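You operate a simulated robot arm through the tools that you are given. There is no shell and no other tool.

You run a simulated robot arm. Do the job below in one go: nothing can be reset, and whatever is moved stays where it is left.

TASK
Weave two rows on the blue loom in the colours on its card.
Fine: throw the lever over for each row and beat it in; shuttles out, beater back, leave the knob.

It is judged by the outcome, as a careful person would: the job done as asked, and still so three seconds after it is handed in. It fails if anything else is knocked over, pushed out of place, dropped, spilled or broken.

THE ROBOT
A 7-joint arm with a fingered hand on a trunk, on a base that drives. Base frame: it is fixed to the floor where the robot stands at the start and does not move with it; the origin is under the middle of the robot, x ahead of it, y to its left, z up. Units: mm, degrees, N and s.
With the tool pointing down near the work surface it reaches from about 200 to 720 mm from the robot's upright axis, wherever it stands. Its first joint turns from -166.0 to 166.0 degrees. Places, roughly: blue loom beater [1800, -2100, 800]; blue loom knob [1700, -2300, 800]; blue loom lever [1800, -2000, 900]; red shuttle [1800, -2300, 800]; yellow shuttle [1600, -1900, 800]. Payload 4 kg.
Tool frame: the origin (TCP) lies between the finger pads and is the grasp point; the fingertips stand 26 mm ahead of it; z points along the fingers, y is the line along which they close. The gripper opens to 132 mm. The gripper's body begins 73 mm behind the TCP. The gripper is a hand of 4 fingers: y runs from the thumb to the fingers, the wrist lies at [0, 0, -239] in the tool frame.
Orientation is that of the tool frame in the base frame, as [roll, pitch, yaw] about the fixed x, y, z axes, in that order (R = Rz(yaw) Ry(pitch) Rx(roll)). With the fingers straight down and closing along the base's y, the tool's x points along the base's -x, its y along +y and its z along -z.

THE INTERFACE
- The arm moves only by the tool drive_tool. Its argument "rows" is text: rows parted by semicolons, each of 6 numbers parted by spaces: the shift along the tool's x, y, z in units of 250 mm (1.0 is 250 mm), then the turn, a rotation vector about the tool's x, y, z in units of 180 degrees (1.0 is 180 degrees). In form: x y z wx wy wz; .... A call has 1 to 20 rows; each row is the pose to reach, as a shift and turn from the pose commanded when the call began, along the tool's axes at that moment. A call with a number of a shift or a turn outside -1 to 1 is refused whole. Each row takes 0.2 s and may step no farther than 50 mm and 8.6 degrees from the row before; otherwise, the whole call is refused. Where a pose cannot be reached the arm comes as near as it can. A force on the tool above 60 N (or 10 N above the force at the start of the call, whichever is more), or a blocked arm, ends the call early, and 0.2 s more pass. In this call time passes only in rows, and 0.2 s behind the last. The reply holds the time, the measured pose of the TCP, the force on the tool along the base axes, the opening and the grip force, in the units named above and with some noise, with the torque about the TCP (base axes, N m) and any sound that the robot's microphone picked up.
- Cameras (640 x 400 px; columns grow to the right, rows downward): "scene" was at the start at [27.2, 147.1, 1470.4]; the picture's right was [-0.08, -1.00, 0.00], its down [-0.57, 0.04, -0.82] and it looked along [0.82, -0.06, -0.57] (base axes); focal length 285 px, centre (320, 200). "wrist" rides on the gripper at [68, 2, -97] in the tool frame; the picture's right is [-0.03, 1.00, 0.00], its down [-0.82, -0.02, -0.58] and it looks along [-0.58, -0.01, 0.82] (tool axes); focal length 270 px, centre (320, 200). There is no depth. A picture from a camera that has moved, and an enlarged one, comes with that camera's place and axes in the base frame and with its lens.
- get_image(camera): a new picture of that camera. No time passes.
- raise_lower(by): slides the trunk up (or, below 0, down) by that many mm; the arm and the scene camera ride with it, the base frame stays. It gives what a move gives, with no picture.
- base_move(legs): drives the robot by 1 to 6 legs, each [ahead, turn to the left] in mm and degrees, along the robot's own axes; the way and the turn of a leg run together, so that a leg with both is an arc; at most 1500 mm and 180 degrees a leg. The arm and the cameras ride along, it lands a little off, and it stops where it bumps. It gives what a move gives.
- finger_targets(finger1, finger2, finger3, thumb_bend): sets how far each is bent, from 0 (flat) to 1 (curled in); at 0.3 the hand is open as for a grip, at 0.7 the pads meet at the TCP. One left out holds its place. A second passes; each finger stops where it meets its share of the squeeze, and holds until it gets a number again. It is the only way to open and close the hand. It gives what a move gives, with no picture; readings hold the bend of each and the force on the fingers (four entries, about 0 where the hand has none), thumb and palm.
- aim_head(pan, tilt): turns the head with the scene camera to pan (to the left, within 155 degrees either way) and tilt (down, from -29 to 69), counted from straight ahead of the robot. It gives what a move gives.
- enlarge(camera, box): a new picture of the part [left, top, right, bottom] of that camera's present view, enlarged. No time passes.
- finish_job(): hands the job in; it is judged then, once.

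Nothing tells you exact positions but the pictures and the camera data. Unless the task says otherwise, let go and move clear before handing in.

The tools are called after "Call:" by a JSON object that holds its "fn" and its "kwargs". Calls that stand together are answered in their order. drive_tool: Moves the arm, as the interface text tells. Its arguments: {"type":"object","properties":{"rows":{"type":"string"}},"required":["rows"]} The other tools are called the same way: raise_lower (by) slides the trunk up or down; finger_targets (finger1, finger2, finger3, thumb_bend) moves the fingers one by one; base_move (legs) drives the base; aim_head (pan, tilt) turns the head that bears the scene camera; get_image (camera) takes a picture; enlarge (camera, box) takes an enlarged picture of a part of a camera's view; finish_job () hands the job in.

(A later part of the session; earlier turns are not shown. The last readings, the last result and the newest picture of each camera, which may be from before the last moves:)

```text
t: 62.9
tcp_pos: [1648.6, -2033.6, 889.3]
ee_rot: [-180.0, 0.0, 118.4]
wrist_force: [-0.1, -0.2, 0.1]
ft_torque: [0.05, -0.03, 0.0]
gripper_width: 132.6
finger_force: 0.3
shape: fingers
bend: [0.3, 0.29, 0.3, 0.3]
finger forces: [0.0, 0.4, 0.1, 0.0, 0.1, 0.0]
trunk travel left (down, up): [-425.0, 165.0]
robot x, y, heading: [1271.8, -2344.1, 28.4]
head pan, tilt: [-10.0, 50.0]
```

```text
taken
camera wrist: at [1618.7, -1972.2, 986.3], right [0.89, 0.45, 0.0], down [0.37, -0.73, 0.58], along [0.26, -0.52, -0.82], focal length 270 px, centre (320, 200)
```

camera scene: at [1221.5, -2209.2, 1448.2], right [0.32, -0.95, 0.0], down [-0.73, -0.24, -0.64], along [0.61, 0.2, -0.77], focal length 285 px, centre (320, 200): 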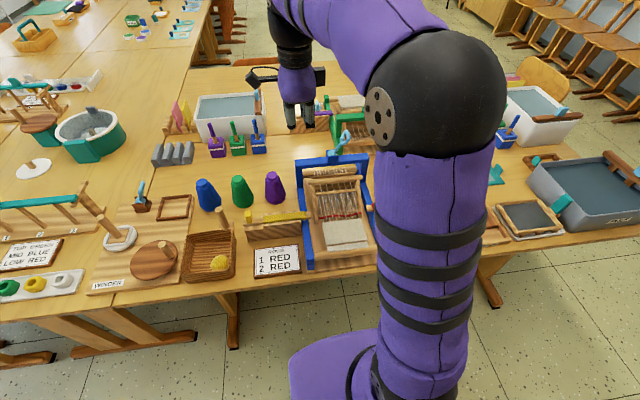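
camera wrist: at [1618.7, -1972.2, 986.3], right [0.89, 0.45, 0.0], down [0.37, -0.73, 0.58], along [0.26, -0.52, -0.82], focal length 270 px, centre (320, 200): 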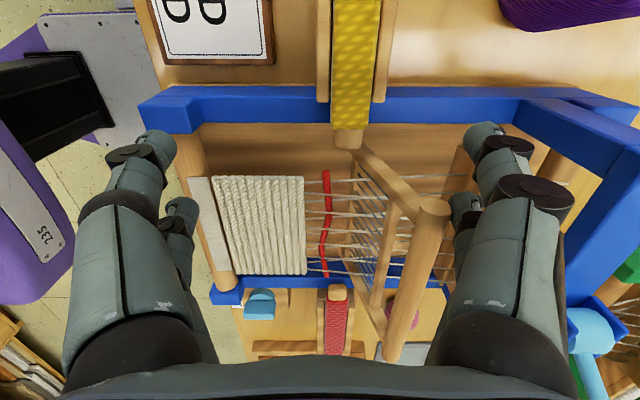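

The beater follows finger 2 with almost no force; the arc model fits. I'll carry on past upright toward the cloth.

Call:
{"fn": "drive_tool", "kwargs": {"rows": "0 -0.04 -0.008 0 0 0; 0 -0.08 -0.014 0 0 0; 0 -0.12 -0.016 0 0 0; 0 -0.16 -0.014 0 0 0; 0 -0.2 -0.008 0 0 0; 0 -0.242 0 0 0 0; 0 -0.27 0.01 0 0 0"}}

Call:
{"fn": "get_image", "kwargs": {"camera": "wrist"}}

Call:
{"fn": "get_image", "kwargs": {"camera": "scene"}}

```text
t: 64.5
tcp_pos: [1590.1, -2064.1, 884.9]
ee_rot: [-179.9, 0.0, 118.4]
wrist_force: [-0.4, 0.3, -0.8]
ft_torque: [-0.01, -0.02, -0.02]
gripper_width: 132.4
finger_force: 0.0
shape: fingers
bend: [0.3, 0.3, 0.3, 0.3]
finger forces: [0.0, 0.1, 0.0, 0.0, 0.0, 0.0]
trunk travel left (down, up): [-425.0, 165.0]
robot x, y, heading: [1271.4, -2341.7, 28.5]
head pan, tilt: [-10.0, 50.0]
```

```text
taken
camera wrist: at [1559.9, -2003.6, 982.6], right [0.89, 0.45, 0.0], down [0.37, -0.73, 0.58], along [0.26, -0.52, -0.82], focal length 270 px, centre (320, 200)
```

wrist: 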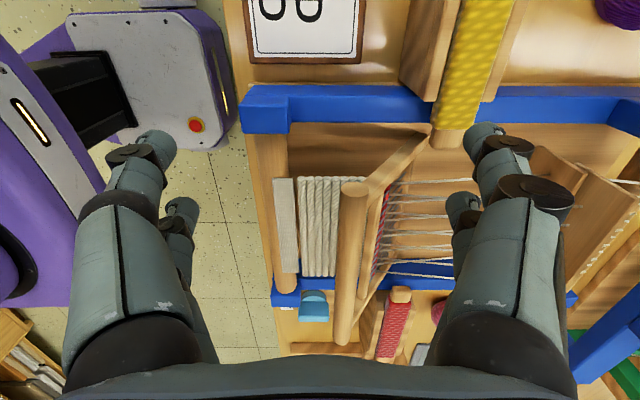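

```text
taken
camera scene: at [1221.4, -2209.2, 1448.2], right [0.32, -0.95, 0.0], down [-0.73, -0.24, -0.64], along [0.61, 0.2, -0.77], focal length 285 px, centre (320, 200)
```

scene: 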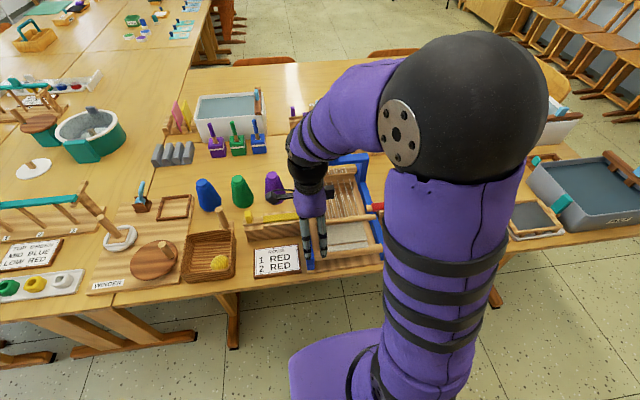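

The beater tipped forward on its own past upright. I'll zoom in to see whether the reed has reached the cloth and the weft is beaten in.

Call:
{"fn": "enlarge", "kwargs": {"camera": "wrist", "box": [250, 110, 480, 350]}}

Call:
{"fn": "enlarge", "kwargs": {"camera": "scene", "box": [280, 150, 400, 270]}}

```text
1.67 times, centred on (365, 230) of wrist
camera zoom: at [1559.9, -2003.6, 982.6], right [0.89, 0.45, 0.0], down [0.37, -0.73, 0.58], along [0.26, -0.52, -0.82], focal length 450 px, centre (245, 150)
```

zoom: 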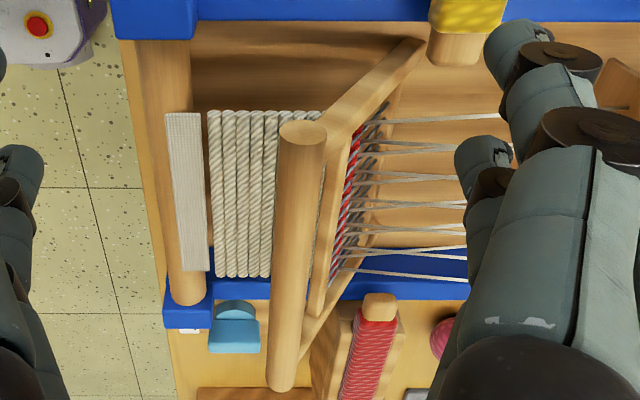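

```text
3.33 times, centred on (340, 210) of scene
camera zoom: at [1221.4, -2209.2, 1448.2], right [0.32, -0.95, 0.0], down [-0.73, -0.24, -0.64], along [0.61, 0.2, -0.77], focal length 950 px, centre (253, 167)
```

zoom: 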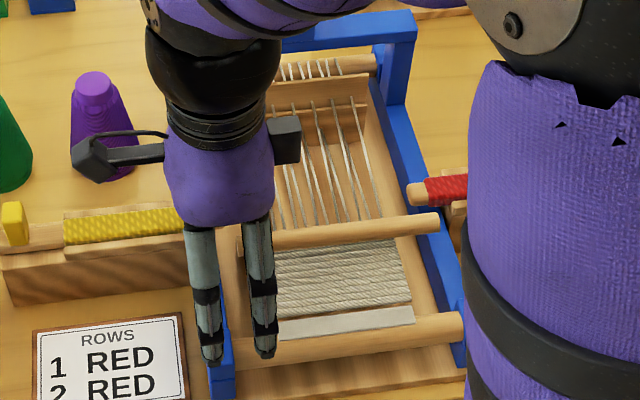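

The beater leans forward at about (428, z 852), near the cloth. I'll bring the fingers up behind it and press it firmly but gently onto the fell to beat the row in.

Call:
{"fn": "drive_tool", "kwargs": {"rows": "0 -0.04 0.03 0 0 0; 0 -0.08 0.06 0 0 0; 0 -0.12 0.08 0 0 0; 0 -0.14 0.092 0 0 0"}}

Call:
{"fn": "drive_tool", "kwargs": {"rows": "0 -0.01 0 0 0 0; 0 -0.02 0.004 0 0 0; 0 -0.03 0.008 0 0 0"}}

Call:
{"fn": "get_image", "kwargs": {"camera": "wrist"}}

Call:
{"fn": "enlarge", "kwargs": {"camera": "scene", "box": [280, 150, 400, 270]}}

```text
t: 65.5
tcp_pos: [1558.1, -2080.8, 862.3]
ee_rot: [180.0, 0.0, 118.4]
wrist_force: [1.6, 0.2, 0.7]
ft_torque: [0.03, -0.1, 0.0]
gripper_width: 132.3
finger_force: 0.7
shape: fingers
bend: [0.3, 0.28, 0.3, 0.3]
finger forces: [0.1, 0.9, 0.0, 0.0, 0.0, 0.0]
trunk travel left (down, up): [-425.0, 165.0]
robot x, y, heading: [1275.3, -2336.8, 28.3]
head pan, tilt: [-10.0, 50.0]
```

```text
t: 66.3
tcp_pos: [1552.8, -2084.1, 861.6]
ee_rot: [-180.0, 0.0, 118.3]
wrist_force: [2.7, 3.1, 0.4]
ft_torque: [0.06, -0.12, 0.17]
gripper_width: 132.7
finger_force: 2.0
shape: fingers
bend: [0.3, 0.23, 0.3, 0.3]
finger forces: [0.0, 3.7, 0.0, 0.0, 0.0, 0.1]
trunk travel left (down, up): [-425.0, 165.0]
robot x, y, heading: [1271.7, -2341.3, 28.1]
head pan, tilt: [-10.0, 50.0]
```

```text
taken
camera wrist: at [1522.4, -2023.5, 958.6], right [0.89, 0.45, 0.0], down [0.37, -0.73, 0.58], along [0.26, -0.51, -0.82], focal length 270 px, centre (320, 200)
```

wrist: 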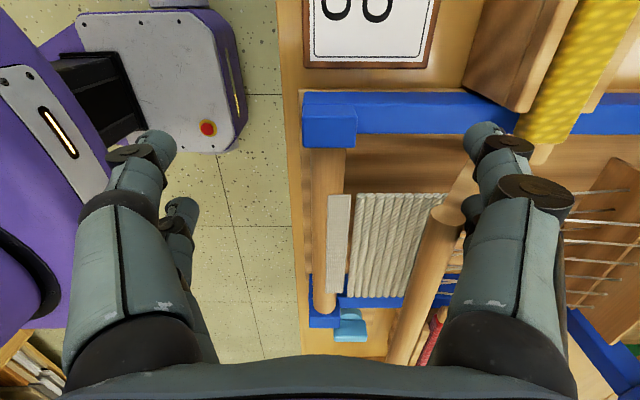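

```text
3.33 times, centred on (340, 210) of scene
camera zoom: at [1221.7, -2208.9, 1448.2], right [0.32, -0.95, 0.0], down [-0.73, -0.24, -0.64], along [0.61, 0.2, -0.77], focal length 950 px, centre (253, 167)
```

zoom: 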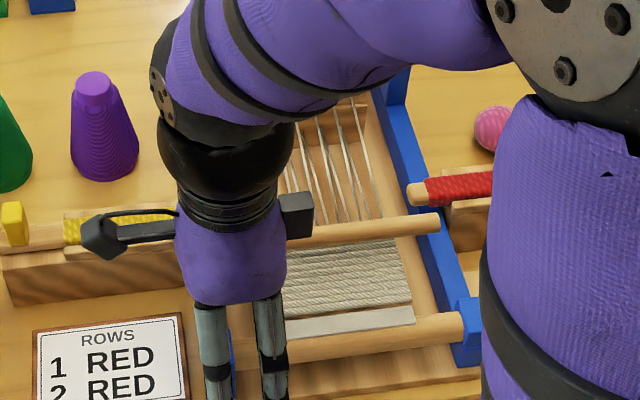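

The beater rests against its forward stop (finger 2 feels 3.7 N and gives). I'll add a slightly firmer beat, then back off and look at the weft.

Call:
{"fn": "drive_tool", "kwargs": {"rows": "0 -0.01 0 0 0 0; 0 -0.02 0 0 0 0"}}

Call:
{"fn": "enlarge", "kwargs": {"camera": "wrist", "box": [300, 80, 540, 340]}}

```text
t: 66.9
tcp_pos: [1548.8, -2085.9, 861.1]
ee_rot: [180.0, 0.0, 118.3]
wrist_force: [4.6, 4.4, -0.6]
ft_torque: [0.09, -0.08, 0.24]
gripper_width: 132.4
finger_force: 3.2
shape: fingers
bend: [0.3, 0.2, 0.3, 0.3]
finger forces: [0.1, 5.3, 0.0, 0.0, 0.0, 0.0]
trunk travel left (down, up): [-425.0, 165.0]
robot x, y, heading: [1276.1, -2339.6, 28.3]
head pan, tilt: [-10.0, 50.0]
```

```text
1.54 times, centred on (420, 210) of wrist
camera zoom: at [1517.9, -2025.5, 958.0], right [0.89, 0.45, 0.0], down [0.37, -0.73, 0.58], along [0.26, -0.51, -0.82], focal length 416 px, centre (166, 185)
```

zoom: 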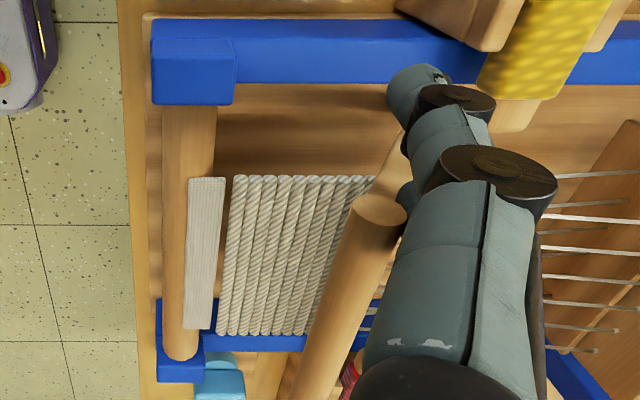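

The beater no longer moves: the row is beaten. Now I'll ease off, raise the hand above the bar, close it, and get ready in front of the bar to push the beater back.

Call:
{"fn": "drive_tool", "kwargs": {"rows": "0 0.03 0 0 0 0; 0 0.06 0 0 0 0; 0 0.06 -0.1 0 0 0; 0 0.06 -0.22 0 0 0; 0 0.05 -0.36 0 0 0; -0.1 0.02 -0.4 0 0 0; -0.216 0 -0.4 0 0 0"}}

Call:
{"fn": "finger_targets", "kwargs": {"finger1": 0.7, "finger2": 0.7, "finger3": 0.7, "thumb_bend": 0.7}}

Call:
{"fn": "get_image", "kwargs": {"camera": "wrist"}}

Call:
{"fn": "enlarge", "kwargs": {"camera": "scene", "box": [280, 130, 420, 270]}}

```text
t: 68.5
tcp_pos: [1574.0, -2134.6, 961.2]
ee_rot: [180.0, 0.1, 118.4]
wrist_force: [0.0, -0.2, 0.9]
ft_torque: [0.03, 0.02, 0.02]
gripper_width: 132.5
finger_force: 0.1
shape: fingers
bend: [0.3, 0.3, 0.3, 0.3]
finger forces: [0.0, 0.0, 0.1, 0.0, 0.1, 0.1]
trunk travel left (down, up): [-425.0, 165.0]
robot x, y, heading: [1275.0, -2341.6, 28.6]
head pan, tilt: [-10.0, 50.0]
```

```text
t: 69.5
tcp_pos: [1574.0, -2134.4, 959.7]
ee_rot: [180.0, 0.0, 118.4]
wrist_force: [0.2, -0.4, 0.6]
ft_torque: [-0.02, 0.0, 0.01]
gripper_width: 1.5
finger_force: 0.0
shape: fingers
bend: [0.7, 0.7, 0.7, 0.7]
finger forces: [0.1, 0.1, 0.0, 0.0, 0.0, 0.1]
trunk travel left (down, up): [-425.0, 165.0]
robot x, y, heading: [1274.9, -2340.8, 28.2]
head pan, tilt: [-10.0, 50.0]
```

```text
taken
camera wrist: at [1543.2, -2073.6, 1057.2], right [0.89, 0.45, 0.0], down [0.37, -0.73, 0.58], along [0.26, -0.52, -0.82], focal length 270 px, centre (320, 200)
```

wrist: 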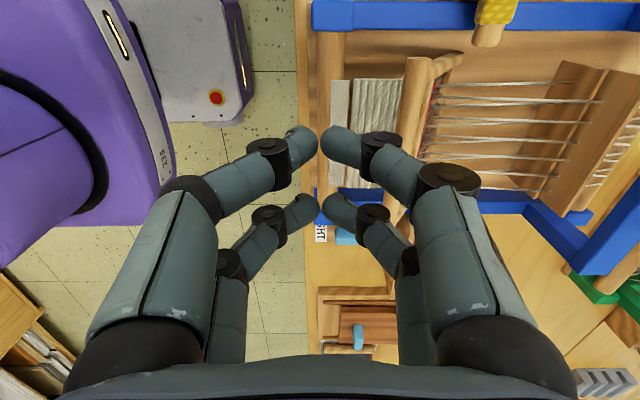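

```text
2.86 times, centred on (350, 200) of scene
camera zoom: at [1221.4, -2209.2, 1448.2], right [0.32, -0.95, 0.0], down [-0.73, -0.24, -0.64], along [0.61, 0.2, -0.77], focal length 814 px, centre (234, 200)
```

zoom: 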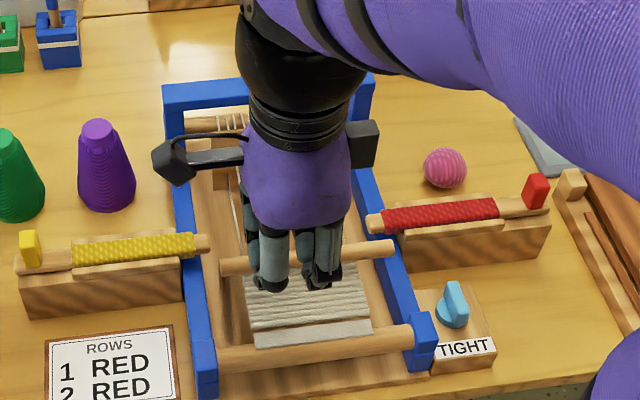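

The closed hand is in front of the forward-leaning bar. I'll lower it to bar height over the cloth, still clear of the bar.

Call:
{"fn": "drive_tool", "kwargs": {"rows": "0 0.04 0.1 0 0 0; 0 0.06 0.2 0 0 0; 0 0.06 0.29 0 0 0; 0 0.06 0.344 0 0 0"}}

Call:
{"fn": "get_image", "kwargs": {"camera": "wrist"}}

Call:
{"fn": "enlarge", "kwargs": {"camera": "scene", "box": [280, 130, 420, 270]}}

```text
t: 70.5
tcp_pos: [1587.6, -2127.2, 875.6]
ee_rot: [180.0, 0.1, 118.4]
wrist_force: [0.5, 0.0, 0.1]
ft_torque: [-0.02, 0.0, 0.01]
gripper_width: 1.6
finger_force: 0.1
shape: fingers
bend: [0.7, 0.7, 0.7, 0.7]
finger forces: [0.1, 0.0, 0.1, 0.0, 0.0, 0.0]
trunk travel left (down, up): [-425.0, 165.0]
robot x, y, heading: [1274.4, -2339.0, 28.4]
head pan, tilt: [-10.0, 50.0]
```

```text
taken
camera wrist: at [1557.5, -2067.3, 971.0], right [0.89, 0.45, 0.0], down [0.37, -0.73, 0.58], along [0.26, -0.52, -0.82], focal length 270 px, centre (320, 200)
```

wrist: 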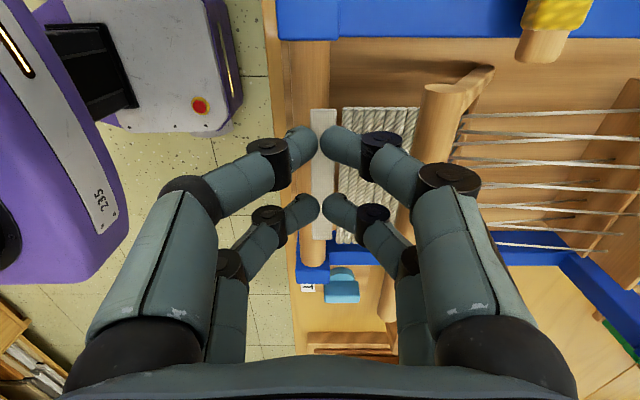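

```text
2.86 times, centred on (350, 200) of scene
camera zoom: at [1221.4, -2209.2, 1448.2], right [0.32, -0.95, 0.0], down [-0.73, -0.24, -0.64], along [0.61, 0.2, -0.77], focal length 814 px, centre (234, 200)
```

zoom: 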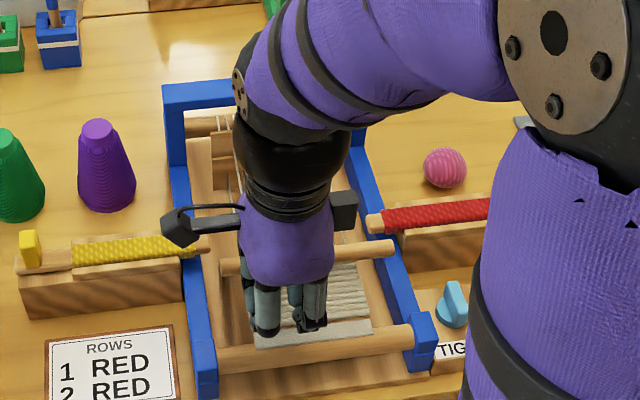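

The closed fingers slope the wrong way for pushing, so I'll raise again and instead use fingers 1 and 2 hanging straight (bend 0.3), pushing with their outer faces.

Call:
{"fn": "drive_tool", "kwargs": {"rows": "0 0 -0.15 0 0 0; 0 -0.05 -0.3 0 0 0; 0 -0.15 -0.36 0 0 0; 0 -0.216 -0.36 0 0 0"}}

Call:
{"fn": "finger_targets", "kwargs": {"finger1": 0.3, "finger2": 0.3, "finger3": 0.7, "thumb_bend": 0.7}}

Call:
{"fn": "get_image", "kwargs": {"camera": "wrist"}}

```text
t: 71.5
tcp_pos: [1540.0, -2154.2, 964.4]
ee_rot: [-179.9, 0.1, 118.4]
wrist_force: [-0.3, -0.6, 0.3]
ft_torque: [0.0, -0.06, 0.01]
gripper_width: 1.4
finger_force: 0.1
shape: fingers
bend: [0.7, 0.7, 0.7, 0.7]
finger forces: [0.0, 0.0, 0.0, 0.0, 0.0, 0.0]
trunk travel left (down, up): [-425.0, 165.0]
robot x, y, heading: [1272.4, -2340.2, 28.4]
head pan, tilt: [-10.0, 50.0]
```

```text
t: 72.5
tcp_pos: [1540.0, -2153.6, 965.8]
ee_rot: [-179.9, -0.1, 118.4]
wrist_force: [-0.3, 0.2, -0.3]
ft_torque: [-0.01, 0.01, 0.01]
gripper_width: 66.5
finger_force: 0.1
shape: fingers
bend: [0.3, 0.3, 0.7, 0.7]
finger forces: [0.0, 0.1, 0.0, 0.1, 0.0, 0.0]
trunk travel left (down, up): [-425.0, 165.0]
robot x, y, heading: [1275.1, -2339.4, 28.2]
head pan, tilt: [-10.0, 50.0]
```

```text
taken
camera wrist: at [1509.4, -2092.8, 1061.8], right [0.89, 0.45, 0.0], down [0.37, -0.73, 0.58], along [0.26, -0.52, -0.82], focal length 270 px, centre (320, 200)
```

wrist: 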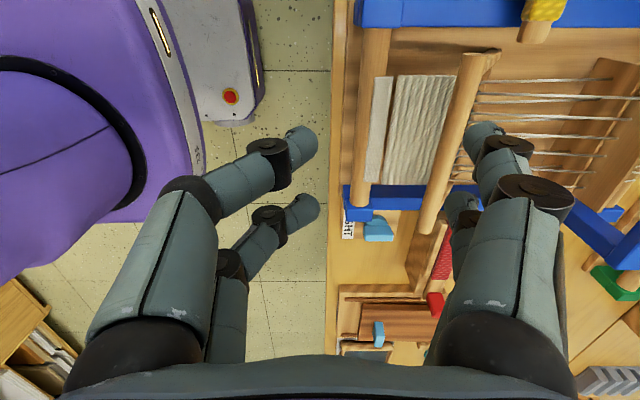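

Fingers 1 and 2 hang in front of the bar (tips f ≈ 387–404, bar front ≈ 420). I'll lower them to the bar's height.

Call:
{"fn": "drive_tool", "kwargs": {"rows": "0 0 0.14 0 0 0; 0 0 0.28 0 0 0; 0 0 0.4 0 0 0"}}

Call:
{"fn": "get_image", "kwargs": {"camera": "wrist"}}

Call:
{"fn": "enlarge", "kwargs": {"camera": "scene", "box": [280, 130, 420, 270]}}

```text
t: 73.3
tcp_pos: [1540.5, -2151.0, 862.8]
ee_rot: [180.0, 0.0, 118.4]
wrist_force: [0.0, 0.2, -0.5]
ft_torque: [0.04, 0.0, -0.02]
gripper_width: 66.8
finger_force: 0.0
shape: fingers
bend: [0.3, 0.3, 0.7, 0.7]
finger forces: [0.0, 0.1, 0.1, 0.0, 0.0, 0.0]
trunk travel left (down, up): [-425.0, 165.0]
robot x, y, heading: [1277.0, -2340.9, 28.5]
head pan, tilt: [-10.0, 50.0]
```

```text
taken
camera wrist: at [1508.7, -2090.9, 960.5], right [0.89, 0.45, 0.0], down [0.37, -0.73, 0.58], along [0.26, -0.52, -0.82], focal length 270 px, centre (320, 200)
```

wrist: 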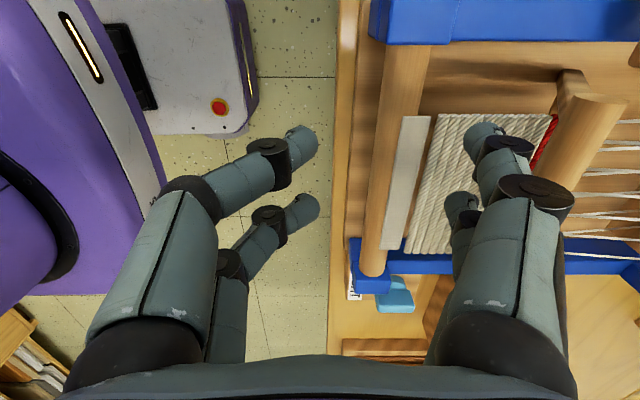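

```text
2.86 times, centred on (350, 200) of scene
camera zoom: at [1221.4, -2209.2, 1448.2], right [0.32, -0.95, 0.0], down [-0.73, -0.24, -0.64], along [0.61, 0.2, -0.77], focal length 814 px, centre (234, 200)
```

zoom: 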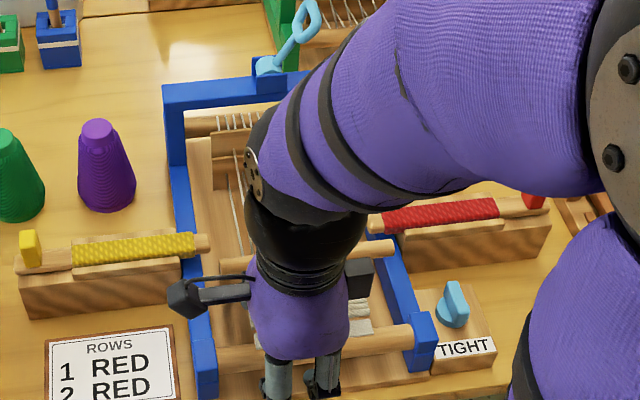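

I can see the red weft lying snug against the cloth: row 1 is beaten in. Now I'll push the bar back along its arc up to upright.

Call:
{"fn": "drive_tool", "kwargs": {"rows": "0 0.056 -0.004 0 0 0; 0 0.084 -0.024 0 0 0; 0 0.112 -0.044 0 0 0; 0 0.15 -0.064 0 0 0; 0 0.188 -0.084 0 0 0; 0 0.228 -0.096 0 0 0; 0 0.268 -0.104 0 0 0; 0 0.31 -0.11 0 0 0; 0 0.352 -0.112 0 0 0"}}

Call:
{"fn": "get_image", "kwargs": {"camera": "wrist"}}

```text
t: 75.3
tcp_pos: [1617.6, -2110.4, 891.5]
ee_rot: [-180.0, 0.0, 118.4]
wrist_force: [0.1, 0.0, -1.2]
ft_torque: [0.02, 0.0, 0.01]
gripper_width: 67.1
finger_force: 0.1
shape: fingers
bend: [0.3, 0.3, 0.7, 0.7]
finger forces: [0.0, 0.0, 0.0, 0.1, 0.0, 0.1]
trunk travel left (down, up): [-425.0, 165.0]
robot x, y, heading: [1276.7, -2340.4, 28.5]
head pan, tilt: [-10.0, 50.0]
```

```text
taken
camera wrist: at [1587.1, -2050.3, 989.7], right [0.89, 0.45, 0.0], down [0.37, -0.73, 0.58], along [0.26, -0.52, -0.82], focal length 270 px, centre (320, 200)
```

wrist: 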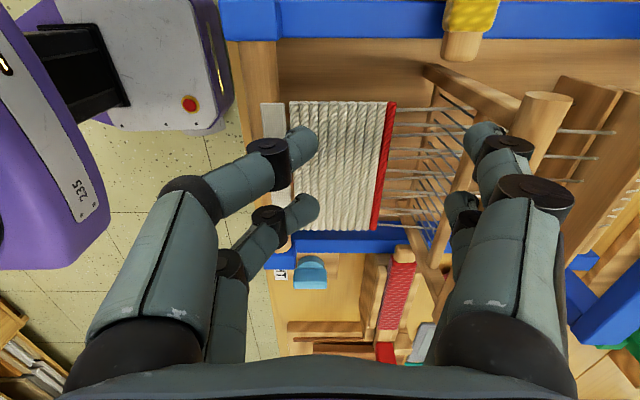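

Row 1 is neatly beaten in and the beater is about upright. I'll continue pushing it back to its rest near the castle.

Call:
{"fn": "drive_tool", "kwargs": {"rows": "0 0.042 0.002 0 0 0; 0 0.084 0.008 0 0 0; 0 0.116 0.016 0 0 0; 0 0.148 0.024 0 0 0; 0 0.18 0.036 0 0 0; 0 0.21 0.048 0 0 0; 0 0.24 0.064 0 0 0"}}

Call:
{"fn": "get_image", "kwargs": {"camera": "wrist"}}

Call:
{"fn": "enlarge", "kwargs": {"camera": "scene", "box": [280, 120, 420, 260]}}

```text
t: 76.9
tcp_pos: [1671.3, -2082.3, 875.3]
ee_rot: [179.9, 0.0, 118.5]
wrist_force: [-0.6, -0.4, -0.4]
ft_torque: [0.02, 0.0, -0.01]
gripper_width: 66.6
finger_force: 0.0
shape: fingers
bend: [0.3, 0.3, 0.7, 0.7]
finger forces: [0.0, 0.0, 0.0, 0.0, 0.0, 0.0]
trunk travel left (down, up): [-425.0, 165.0]
robot x, y, heading: [1274.7, -2339.5, 28.4]
head pan, tilt: [-10.0, 50.0]
```

```text
taken
camera wrist: at [1640.9, -2021.9, 973.4], right [0.89, 0.45, 0.0], down [0.37, -0.73, 0.58], along [0.26, -0.52, -0.82], focal length 270 px, centre (320, 200)
```

wrist: 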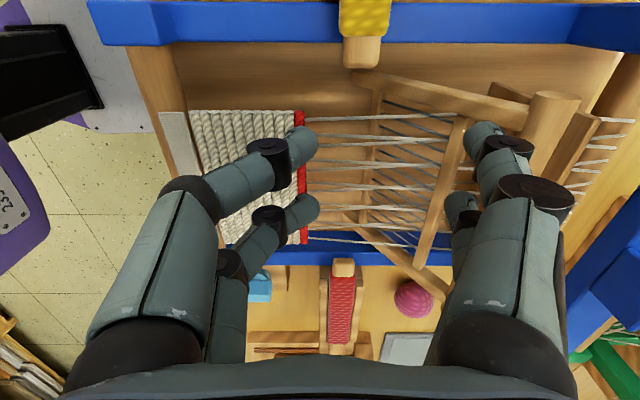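

```text
2.86 times, centred on (350, 190) of scene
camera zoom: at [1221.5, -2209.2, 1448.2], right [0.32, -0.95, 0.0], down [-0.73, -0.24, -0.64], along [0.61, 0.2, -0.77], focal length 814 px, centre (234, 229)
```

zoom: 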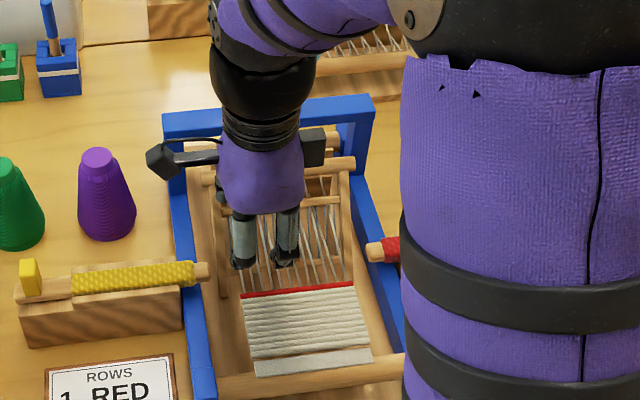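

The beater looks back at its rest by the castle. I'll back off, rise, and compare with the starting picture.

Call:
{"fn": "drive_tool", "kwargs": {"rows": "0 -0.03 0 0 0 0; 0 -0.04 -0.16 0 0 0; 0 -0.04 -0.34 0 0 0; 0 -0.04 -0.52 0 0 0; 0 -0.04 -0.7 0 0 0; 0 -0.04 -0.84 0 0 0"}}

Call:
{"fn": "drive_tool", "kwargs": {"rows": "-0.025 0.058 0 0 0 -0.0455; -0.05 0.116 0 0 0 -0.091; -0.075 0.174 0 0 0 -0.1365; -0.1 0.232 0 0 0 -0.182; -0.125 0.29 0 0 0 -0.2275; -0.15 0.348 0 0 0 -0.273; -0.175 0.406 0 0 0 -0.3185; -0.2 0.464 0 0 0 -0.364; -0.225 0.522 0 0 0 -0.4095; -0.25 0.58 0 0 0 -0.455; -0.277 0.67 0 0 0 -0.5"}}

Call:
{"fn": "finger_targets", "kwargs": {"finger1": 0.3, "finger2": 0.3, "finger3": 0.3, "thumb_bend": 0.3}}

Call:
{"fn": "get_image", "kwargs": {"camera": "wrist"}}

Call:
{"fn": "enlarge", "kwargs": {"camera": "scene", "box": [280, 120, 440, 270]}}

```text
t: 78.3
tcp_pos: [1662.4, -2087.8, 1086.7]
ee_rot: [-179.9, 0.1, 118.4]
wrist_force: [-1.0, -0.7, -1.0]
ft_torque: [0.02, 0.0, -0.01]
gripper_width: 66.7
finger_force: 0.1
shape: fingers
bend: [0.3, 0.3, 0.7, 0.7]
finger forces: [0.0, 0.0, 0.0, 0.0, 0.0, 0.1]
trunk travel left (down, up): [-425.0, 165.0]
robot x, y, heading: [1275.4, -2339.7, 28.5]
head pan, tilt: [-10.0, 50.0]
```

```text
t: 80.7
tcp_pos: [1841.5, -2069.2, 1087.3]
ee_rot: [-180.0, 0.0, -151.4]
wrist_force: [0.1, -0.1, -0.2]
ft_torque: [-0.02, -0.02, 0.02]
gripper_width: 66.9
finger_force: 0.0
shape: fingers
bend: [0.3, 0.3, 0.7, 0.7]
finger forces: [0.0, 0.0, 0.0, 0.0, 0.0, 0.1]
trunk travel left (down, up): [-425.0, 165.0]
robot x, y, heading: [1276.5, -2336.3, 28.6]
head pan, tilt: [-10.0, 50.0]
```

```text
t: 81.7
tcp_pos: [1840.8, -2070.0, 1086.7]
ee_rot: [180.0, 0.1, -151.7]
wrist_force: [0.3, 0.5, 0.8]
ft_torque: [0.0, -0.01, -0.02]
gripper_width: 132.5
finger_force: 0.1
shape: fingers
bend: [0.3, 0.3, 0.3, 0.3]
finger forces: [0.0, 0.0, 0.1, 0.1, 0.1, 0.0]
trunk travel left (down, up): [-425.0, 165.0]
robot x, y, heading: [1274.5, -2341.2, 28.3]
head pan, tilt: [-10.0, 50.0]
```

```text
taken
camera wrist: at [1780.8, -2100.7, 1183.9], right [-0.45, 0.89, 0.0], down [0.73, 0.37, 0.58], along [0.51, 0.26, -0.82], focal length 270 px, centre (320, 200)
```

wrist: 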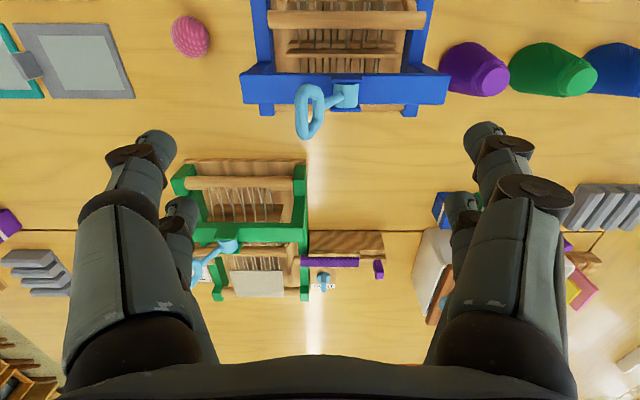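

```text
2.67 times, centred on (360, 195) of scene
camera zoom: at [1221.5, -2209.2, 1448.2], right [0.32, -0.95, 0.0], down [-0.73, -0.24, -0.64], along [0.61, 0.2, -0.77], focal length 760 px, centre (213, 213)
```

zoom: 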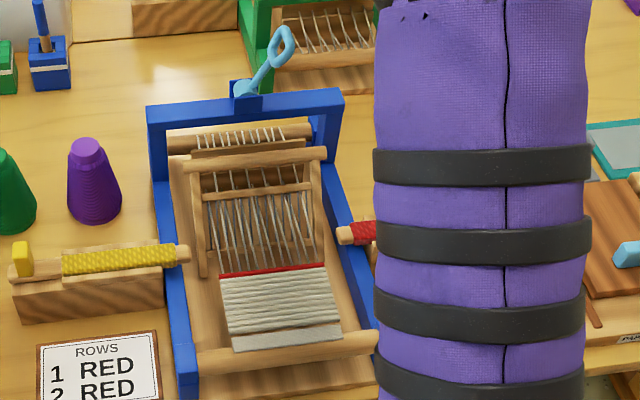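

The loom is unmoved, the beater back in its original place, and row 1 shows red at the fell. Now for row 2: I'll descend to straddle the lever ring (≈ 629, -38, z 957) and throw it back to the left.

Call:
{"fn": "drive_tool", "kwargs": {"rows": "-0.012 0 0.17 0 0 0; -0.012 0 0.34 0 0 0; -0.012 0 0.487 0 0 0"}}

Call:
{"fn": "drive_tool", "kwargs": {"rows": "0 0.09 0 0 0 0; 0 0.17 0 0 0 0; 0 0.2 0 0 0 0; 0 0.23 0 0 0 0; 0 0.26 0 0 0 0; 0 0.29 0 0 0 0; 0 0.32 0 0 0 0; 0 0.35 0 0 0 0; 0 0.38 0 0 0 0; 0 0.41 0 0 0 0; 0 0.44 0 0 0 0; 0 0.46 0 0 0 0"}}

Call:
{"fn": "get_image", "kwargs": {"camera": "wrist"}}

Call:
{"fn": "enlarge", "kwargs": {"camera": "scene", "box": [260, 60, 400, 180]}}

```text
t: 82.5
tcp_pos: [1843.7, -2068.3, 964.0]
ee_rot: [-179.9, 0.0, -151.7]
wrist_force: [0.2, 0.6, 0.1]
ft_torque: [0.01, 0.02, -0.01]
gripper_width: 132.5
finger_force: 0.1
shape: fingers
bend: [0.3, 0.3, 0.3, 0.3]
finger forces: [0.0, 0.0, 0.0, 0.1, 0.1, 0.1]
trunk travel left (down, up): [-425.0, 165.0]
robot x, y, heading: [1275.8, -2339.2, 28.0]
head pan, tilt: [-10.0, 50.0]
```

```text
t: 85.1
tcp_pos: [1788.5, -1965.4, 965.6]
ee_rot: [179.9, 0.0, -151.6]
wrist_force: [-0.2, 0.3, -0.5]
ft_torque: [0.01, -0.04, 0.05]
gripper_width: 133.2
finger_force: 0.0
shape: fingers
bend: [0.3, 0.3, 0.3, 0.3]
finger forces: [0.0, 0.0, 0.0, 0.0, 0.0, 0.0]
trunk travel left (down, up): [-425.0, 165.0]
robot x, y, heading: [1272.5, -2338.3, 28.4]
head pan, tilt: [-10.0, 50.0]
```

```text
taken
camera wrist: at [1728.0, -1997.1, 1061.8], right [-0.45, 0.89, 0.0], down [0.73, 0.37, 0.58], along [0.51, 0.26, -0.82], focal length 270 px, centre (320, 200)
```

wrist: 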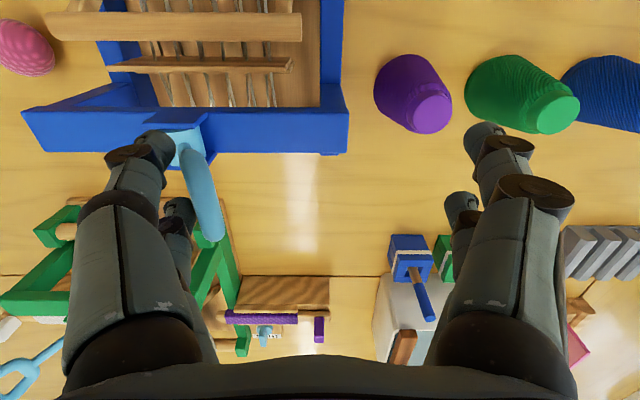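

```text
3.33 times, centred on (330, 120) of scene
camera zoom: at [1221.5, -2209.1, 1448.2], right [0.32, -0.95, 0.0], down [-0.73, -0.24, -0.64], along [0.61, 0.2, -0.77], focal length 950 px, centre (287, 467)
```

zoom: 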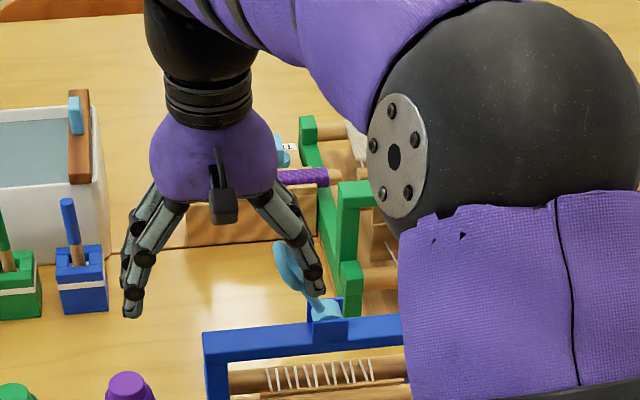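

The lever is nearly fully over to the left. A few millimetres more to confirm the stop.

Call:
{"fn": "drive_tool", "kwargs": {"rows": "0 0.014 0 0 0 0; 0 0.028 0 0 0 0; 0 0.04 0 0 0 0"}}

Call:
{"fn": "enlarge", "kwargs": {"camera": "scene", "box": [260, 60, 400, 180]}}

```text
t: 85.9
tcp_pos: [1785.7, -1958.6, 964.9]
ee_rot: [-180.0, -0.1, -151.8]
wrist_force: [2.3, -2.8, -1.2]
ft_torque: [0.05, 0.05, 0.01]
gripper_width: 133.5
finger_force: 1.4
shape: fingers
bend: [0.3, 0.3, 0.28, 0.29]
finger forces: [0.0, 0.0, 2.0, 0.0, 1.5, 0.0]
trunk travel left (down, up): [-425.0, 165.0]
robot x, y, heading: [1275.7, -2341.7, 28.3]
head pan, tilt: [-10.0, 50.0]
```

```text
3.33 times, centred on (330, 120) of scene
camera zoom: at [1221.8, -2209.5, 1448.2], right [0.32, -0.95, 0.0], down [-0.73, -0.24, -0.64], along [0.61, 0.2, -0.77], focal length 950 px, centre (287, 467)
```

zoom: 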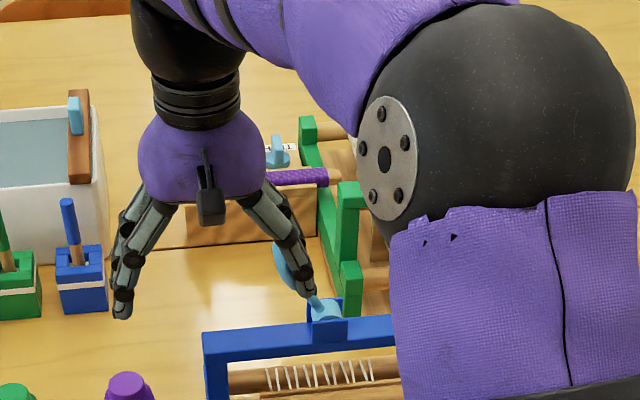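

The stop is felt (about 3.5 N). One last small push, as firm as the first time, then back off, rise, and go over to the red tab.

Call:
{"fn": "drive_tool", "kwargs": {"rows": "0 0.012 0 0 0 0; 0 0.02 0 0 0 0"}}

Call:
{"fn": "drive_tool", "kwargs": {"rows": "0 -0.06 0 0 0 0; 0 -0.12 0 0 0 0; 0 -0.12 -0.16 0 0 0; 0 -0.12 -0.32 0 0 0; 0 -0.12 -0.48 0 0 0; 0.04 -0.28 -0.48 0 0 0; 0.09 -0.45 -0.48 0 0 0; 0.15 -0.61 -0.48 0 0 0; 0.21 -0.77 -0.48 0 0 0; 0.28 -0.93 -0.48 0 0 0; 0.35 -1.0 -0.48 0 0 0"}}

Call:
{"fn": "get_image", "kwargs": {"camera": "scene"}}

Call:
{"fn": "get_image", "kwargs": {"camera": "wrist"}}

```text
t: 86.5
tcp_pos: [1783.5, -1955.0, 964.0]
ee_rot: [-180.0, -0.1, -151.6]
wrist_force: [3.3, -11.1, -2.5]
ft_torque: [0.23, 0.12, -0.09]
gripper_width: 136.9
finger_force: 4.4
shape: fingers
bend: [0.3, 0.3, 0.26, 0.28]
finger forces: [0.1, 0.0, 4.4, 0.0, 4.9, 0.0]
trunk travel left (down, up): [-425.0, 165.0]
robot x, y, heading: [1275.6, -2337.6, 28.4]
head pan, tilt: [-10.0, 50.0]
```

```text
t: 88.9
tcp_pos: [1825.4, -2214.5, 1085.3]
ee_rot: [-180.0, 0.0, -151.5]
wrist_force: [0.2, -0.1, 0.4]
ft_torque: [0.0, -0.02, 0.02]
gripper_width: 132.7
finger_force: 0.1
shape: fingers
bend: [0.3, 0.3, 0.3, 0.3]
finger forces: [0.1, 0.0, 0.0, 0.0, 0.0, 0.0]
trunk travel left (down, up): [-425.0, 165.0]
robot x, y, heading: [1276.9, -2338.2, 28.5]
head pan, tilt: [-10.0, 50.0]
```

```text
taken
camera scene: at [1221.6, -2209.3, 1448.2], right [0.32, -0.95, 0.0], down [-0.73, -0.24, -0.64], along [0.61, 0.2, -0.77], focal length 285 px, centre (320, 200)
```

scene: 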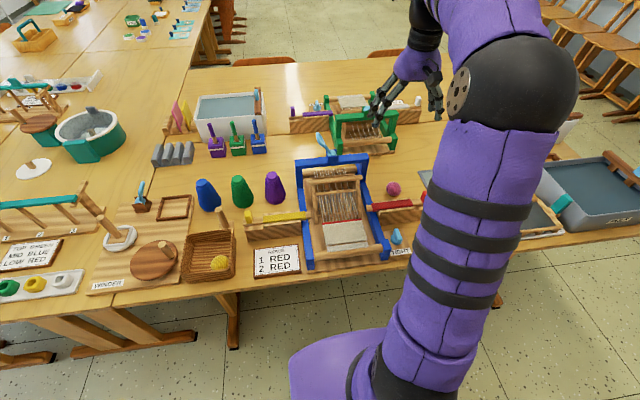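

```text
taken
camera wrist: at [1764.7, -2246.2, 1181.9], right [-0.45, 0.89, 0.0], down [0.73, 0.37, 0.58], along [0.52, 0.26, -0.82], focal length 270 px, centre (320, 200)
```

wrist: 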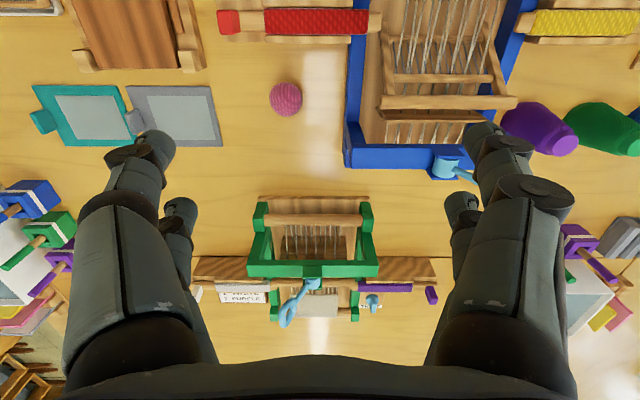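

The lever is over to the left and stays. Next, the second red pick: pre-close the hand and go over the red tab, then down to just above it.

Call:
{"fn": "finger_targets", "kwargs": {"finger1": 0.6, "finger2": 0.6, "finger3": 0.6, "thumb_bend": 0.6}}

Call:
{"fn": "drive_tool", "kwargs": {"rows": "0.056 -0.13 0.02 0 0 0; 0.112 -0.26 0.04 0 0 0; 0.168 -0.392 0.1 0 0 0; 0.168 -0.392 0.28 0 0 0; 0.168 -0.392 0.46 0 0 0; 0.168 -0.392 0.62 0 0 0; 0.168 -0.392 0.717 0 0 0"}}

Call:
{"fn": "get_image", "kwargs": {"camera": "wrist"}}

Call:
{"fn": "enlarge", "kwargs": {"camera": "scene", "box": [350, 120, 490, 240]}}

```text
t: 89.9
tcp_pos: [1824.3, -2215.0, 1083.9]
ee_rot: [-180.0, 0.0, -151.5]
wrist_force: [-0.7, -0.3, 0.0]
ft_torque: [0.01, -0.02, -0.01]
gripper_width: 33.2
finger_force: 0.1
shape: fingers
bend: [0.6, 0.6, 0.6, 0.6]
finger forces: [0.1, 0.0, 0.0, 0.1, 0.1, 0.0]
trunk travel left (down, up): [-425.0, 165.0]
robot x, y, heading: [1275.6, -2343.0, 28.2]
head pan, tilt: [-10.0, 50.0]
```

```text
t: 91.5
tcp_pos: [1834.3, -2322.9, 906.4]
ee_rot: [180.0, 0.0, -151.7]
wrist_force: [-0.5, -0.4, -0.6]
ft_torque: [0.0, 0.02, 0.0]
gripper_width: 33.0
finger_force: 0.1
shape: fingers
bend: [0.6, 0.6, 0.6, 0.6]
finger forces: [0.0, 0.0, 0.0, 0.0, 0.0, 0.1]
trunk travel left (down, up): [-425.0, 165.0]
robot x, y, heading: [1272.8, -2339.7, 28.6]
head pan, tilt: [-10.0, 50.0]
```

```text
taken
camera wrist: at [1774.4, -2353.1, 1003.1], right [-0.45, 0.89, 0.0], down [0.73, 0.37, 0.58], along [0.52, 0.26, -0.82], focal length 270 px, centre (320, 200)
```

wrist: 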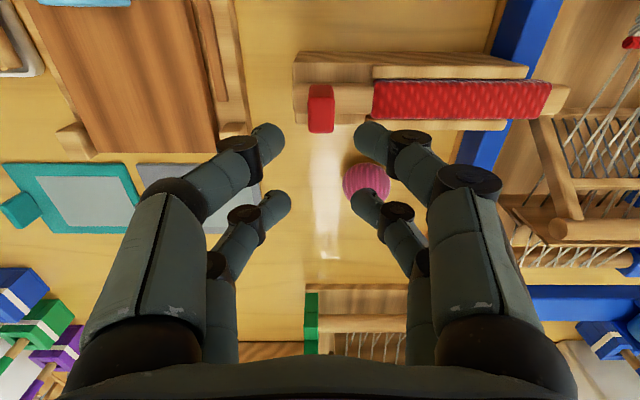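

```text
3.33 times, centred on (420, 180) of scene
camera zoom: at [1221.6, -2209.3, 1448.2], right [0.32, -0.95, 0.0], down [-0.73, -0.24, -0.64], along [0.61, 0.2, -0.77], focal length 950 px, centre (-13, 267)
```

zoom: 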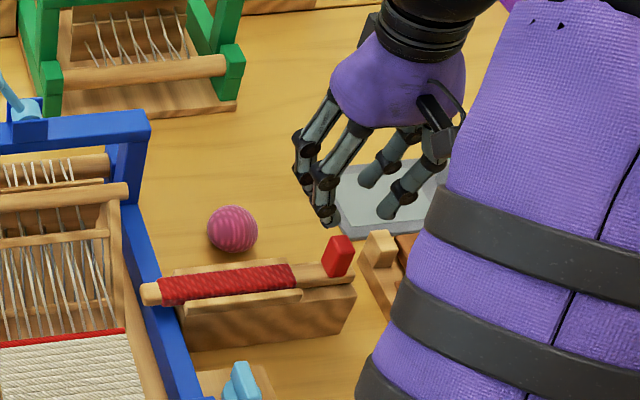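

The hand is centred over the tab again. I'll lower to grasp height and close on it.

Call:
{"fn": "drive_tool", "kwargs": {"rows": "-0.004 0.004 0.08 0 0 0; -0.004 0.004 0.15 0 0 0; -0.004 0.004 0.21 0 0 0"}}

Call:
{"fn": "finger_targets", "kwargs": {"finger1": 0.68, "finger2": 0.62, "finger3": 0.68, "thumb_bend": 0.68}}

Call:
{"fn": "get_image", "kwargs": {"camera": "wrist"}}

Call:
{"fn": "enlarge", "kwargs": {"camera": "scene", "box": [290, 150, 430, 250]}}

```text
t: 92.3
tcp_pos: [1834.0, -2319.4, 854.0]
ee_rot: [179.9, 0.0, -151.6]
wrist_force: [-0.4, -0.6, -0.1]
ft_torque: [0.02, 0.0, -0.01]
gripper_width: 32.8
finger_force: 0.0
shape: fingers
bend: [0.6, 0.6, 0.6, 0.6]
finger forces: [0.0, 0.0, 0.1, 0.1, 0.0, 0.1]
trunk travel left (down, up): [-425.0, 165.0]
robot x, y, heading: [1270.0, -2340.4, 28.4]
head pan, tilt: [-10.0, 50.0]
```

```text
t: 93.3
tcp_pos: [1833.7, -2318.1, 852.9]
ee_rot: [-180.0, 0.0, -151.6]
wrist_force: [0.2, 0.2, -1.1]
ft_torque: [-0.02, -0.02, -0.03]
gripper_width: 14.0
finger_force: 2.1
shape: fingers
bend: [0.66, 0.62, 0.68, 0.67]
finger forces: [2.0, 0.1, 0.0, 0.0, 1.8, 0.0]
trunk travel left (down, up): [-425.0, 165.0]
robot x, y, heading: [1269.6, -2342.6, 28.5]
head pan, tilt: [-10.0, 50.0]
```

```text
taken
camera wrist: at [1773.4, -2350.2, 950.4], right [-0.45, 0.89, 0.0], down [0.73, 0.37, 0.58], along [0.51, 0.26, -0.82], focal length 270 px, centre (320, 200)
```

wrist: 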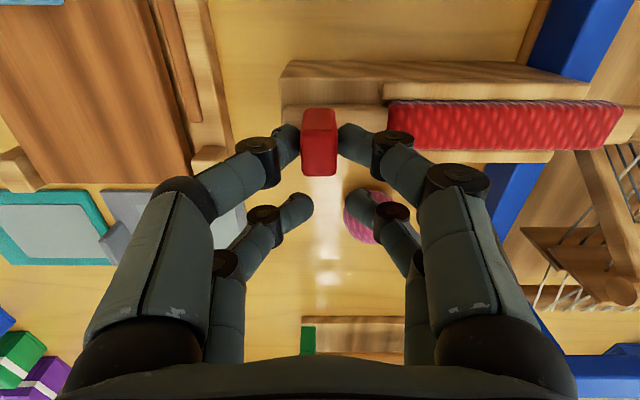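

```text
4.00 times, centred on (360, 200) of scene
camera zoom: at [1221.6, -2209.2, 1448.2], right [0.32, -0.95, 0.0], down [-0.73, -0.24, -0.64], along [0.61, 0.2, -0.77], focal length 1140 px, centre (160, 200)
```

zoom: 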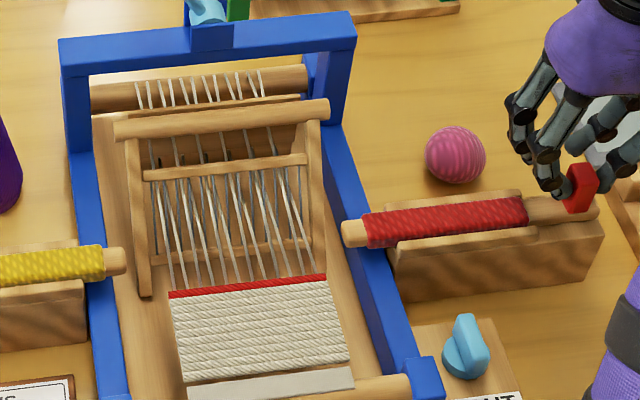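

The tab is held. I'll slide the shuttle through the new shed until it reaches its inner stop, as before.

Call:
{"fn": "drive_tool", "kwargs": {"rows": "-0.0015 0.04 0 0 0 0; -0.003 0.08 0 0 0 0; -0.0045 0.12 0 0 0 0; -0.006 0.16 0 0 0 0; -0.0075 0.2 0 0 0 0; -0.009 0.24 0 0 0 0; -0.0105 0.28 0 0 0 0; -0.012 0.32 0 0 0 0; -0.0135 0.36 0 0 0 0; -0.015 0.4 0 0 0 0; -0.016 0.44 0 0 0 0; -0.017 0.48 0 0 0 0; -0.018 0.51 0 0 0 0; -0.018 0.535 0 0 0 0; -0.018 0.555 0 0 0 0; -0.018 0.57 0 0 0 0"}}

Call:
{"fn": "enlarge", "kwargs": {"camera": "scene", "box": [290, 150, 430, 250]}}

```text
t: 96.7
tcp_pos: [1771.0, -2192.9, 855.1]
ee_rot: [-180.0, 0.1, -151.6]
wrist_force: [2.7, -6.2, 2.9]
ft_torque: [-0.17, -0.02, 0.14]
gripper_width: 15.7
finger_force: 4.4
shape: fingers
bend: [0.68, 0.62, 0.68, 0.66]
finger forces: [0.0, 0.0, 0.0, 0.0, 7.7, 0.1]
trunk travel left (down, up): [-425.0, 165.0]
robot x, y, heading: [1273.1, -2343.5, 28.4]
head pan, tilt: [-10.0, 50.0]
```

```text
4.00 times, centred on (360, 200) of scene
camera zoom: at [1221.7, -2209.9, 1448.3], right [0.32, -0.95, 0.0], down [-0.73, -0.24, -0.64], along [0.61, 0.2, -0.77], focal length 1140 px, centre (160, 200)
```

zoom: 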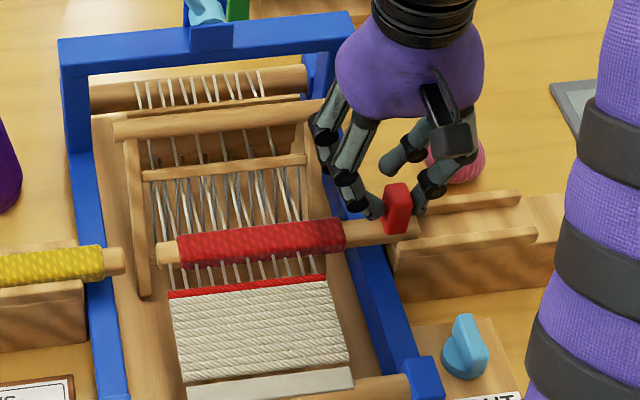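

The shuttle is at its inner stop again (thumb force 7.7 N). Now I'll draw it back out fully into the trough.

Call:
{"fn": "drive_tool", "kwargs": {"rows": "0.002 -0.04 0 0 0 0; 0.004 -0.1 0 0 0 0; 0.006 -0.16 0 0 0 0; 0.008 -0.22 0 0 0 0; 0.01 -0.28 0 0 0 0; 0.013 -0.34 0 0 0 0; 0.015 -0.4 0 0 0 0; 0.017 -0.46 0 0 0 0; 0.018 -0.52 0 0 0 0; 0.018 -0.56 0 0 0 0; 0.018 -0.582 0 0 0 0"}}

Call:
{"fn": "get_image", "kwargs": {"camera": "wrist"}}

Call:
{"fn": "enlarge", "kwargs": {"camera": "scene", "box": [290, 150, 430, 250]}}

```text
t: 99.1
tcp_pos: [1835.6, -2321.3, 853.2]
ee_rot: [179.9, 0.0, -151.7]
wrist_force: [1.2, 0.4, 1.0]
ft_torque: [0.01, 0.02, -0.03]
gripper_width: 13.7
finger_force: 2.5
shape: fingers
bend: [0.66, 0.62, 0.68, 0.67]
finger forces: [2.1, 0.0, 0.1, 0.0, 2.2, 0.0]
trunk travel left (down, up): [-425.0, 165.0]
robot x, y, heading: [1275.9, -2340.9, 28.4]
head pan, tilt: [-10.0, 50.0]
```

```text
taken
camera wrist: at [1774.4, -2353.6, 949.9], right [-0.45, 0.89, 0.0], down [0.73, 0.37, 0.58], along [0.51, 0.26, -0.82], focal length 270 px, centre (320, 200)
```

wrist: 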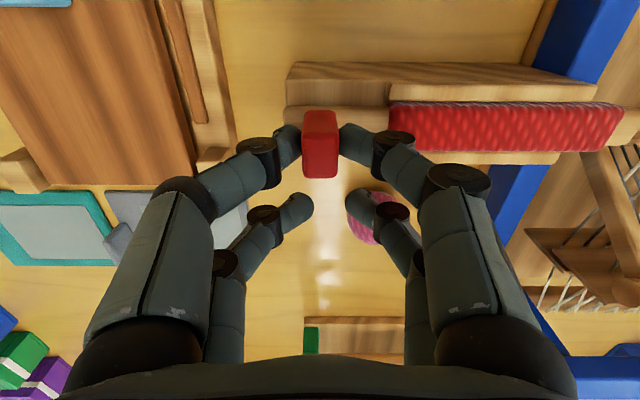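

```text
4.00 times, centred on (360, 200) of scene
camera zoom: at [1221.5, -2209.2, 1448.2], right [0.32, -0.95, 0.0], down [-0.73, -0.24, -0.64], along [0.61, 0.2, -0.77], focal length 1140 px, centre (160, 200)
```

zoom: 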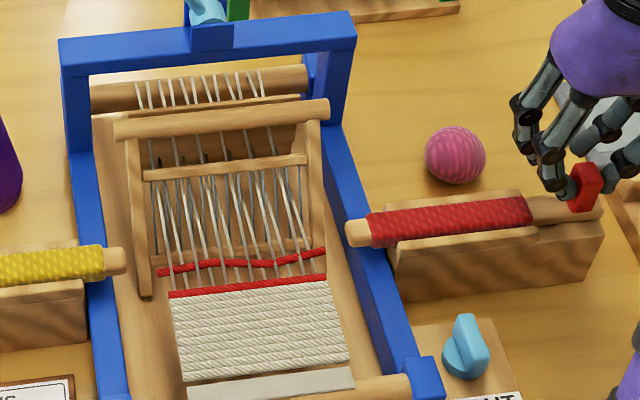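

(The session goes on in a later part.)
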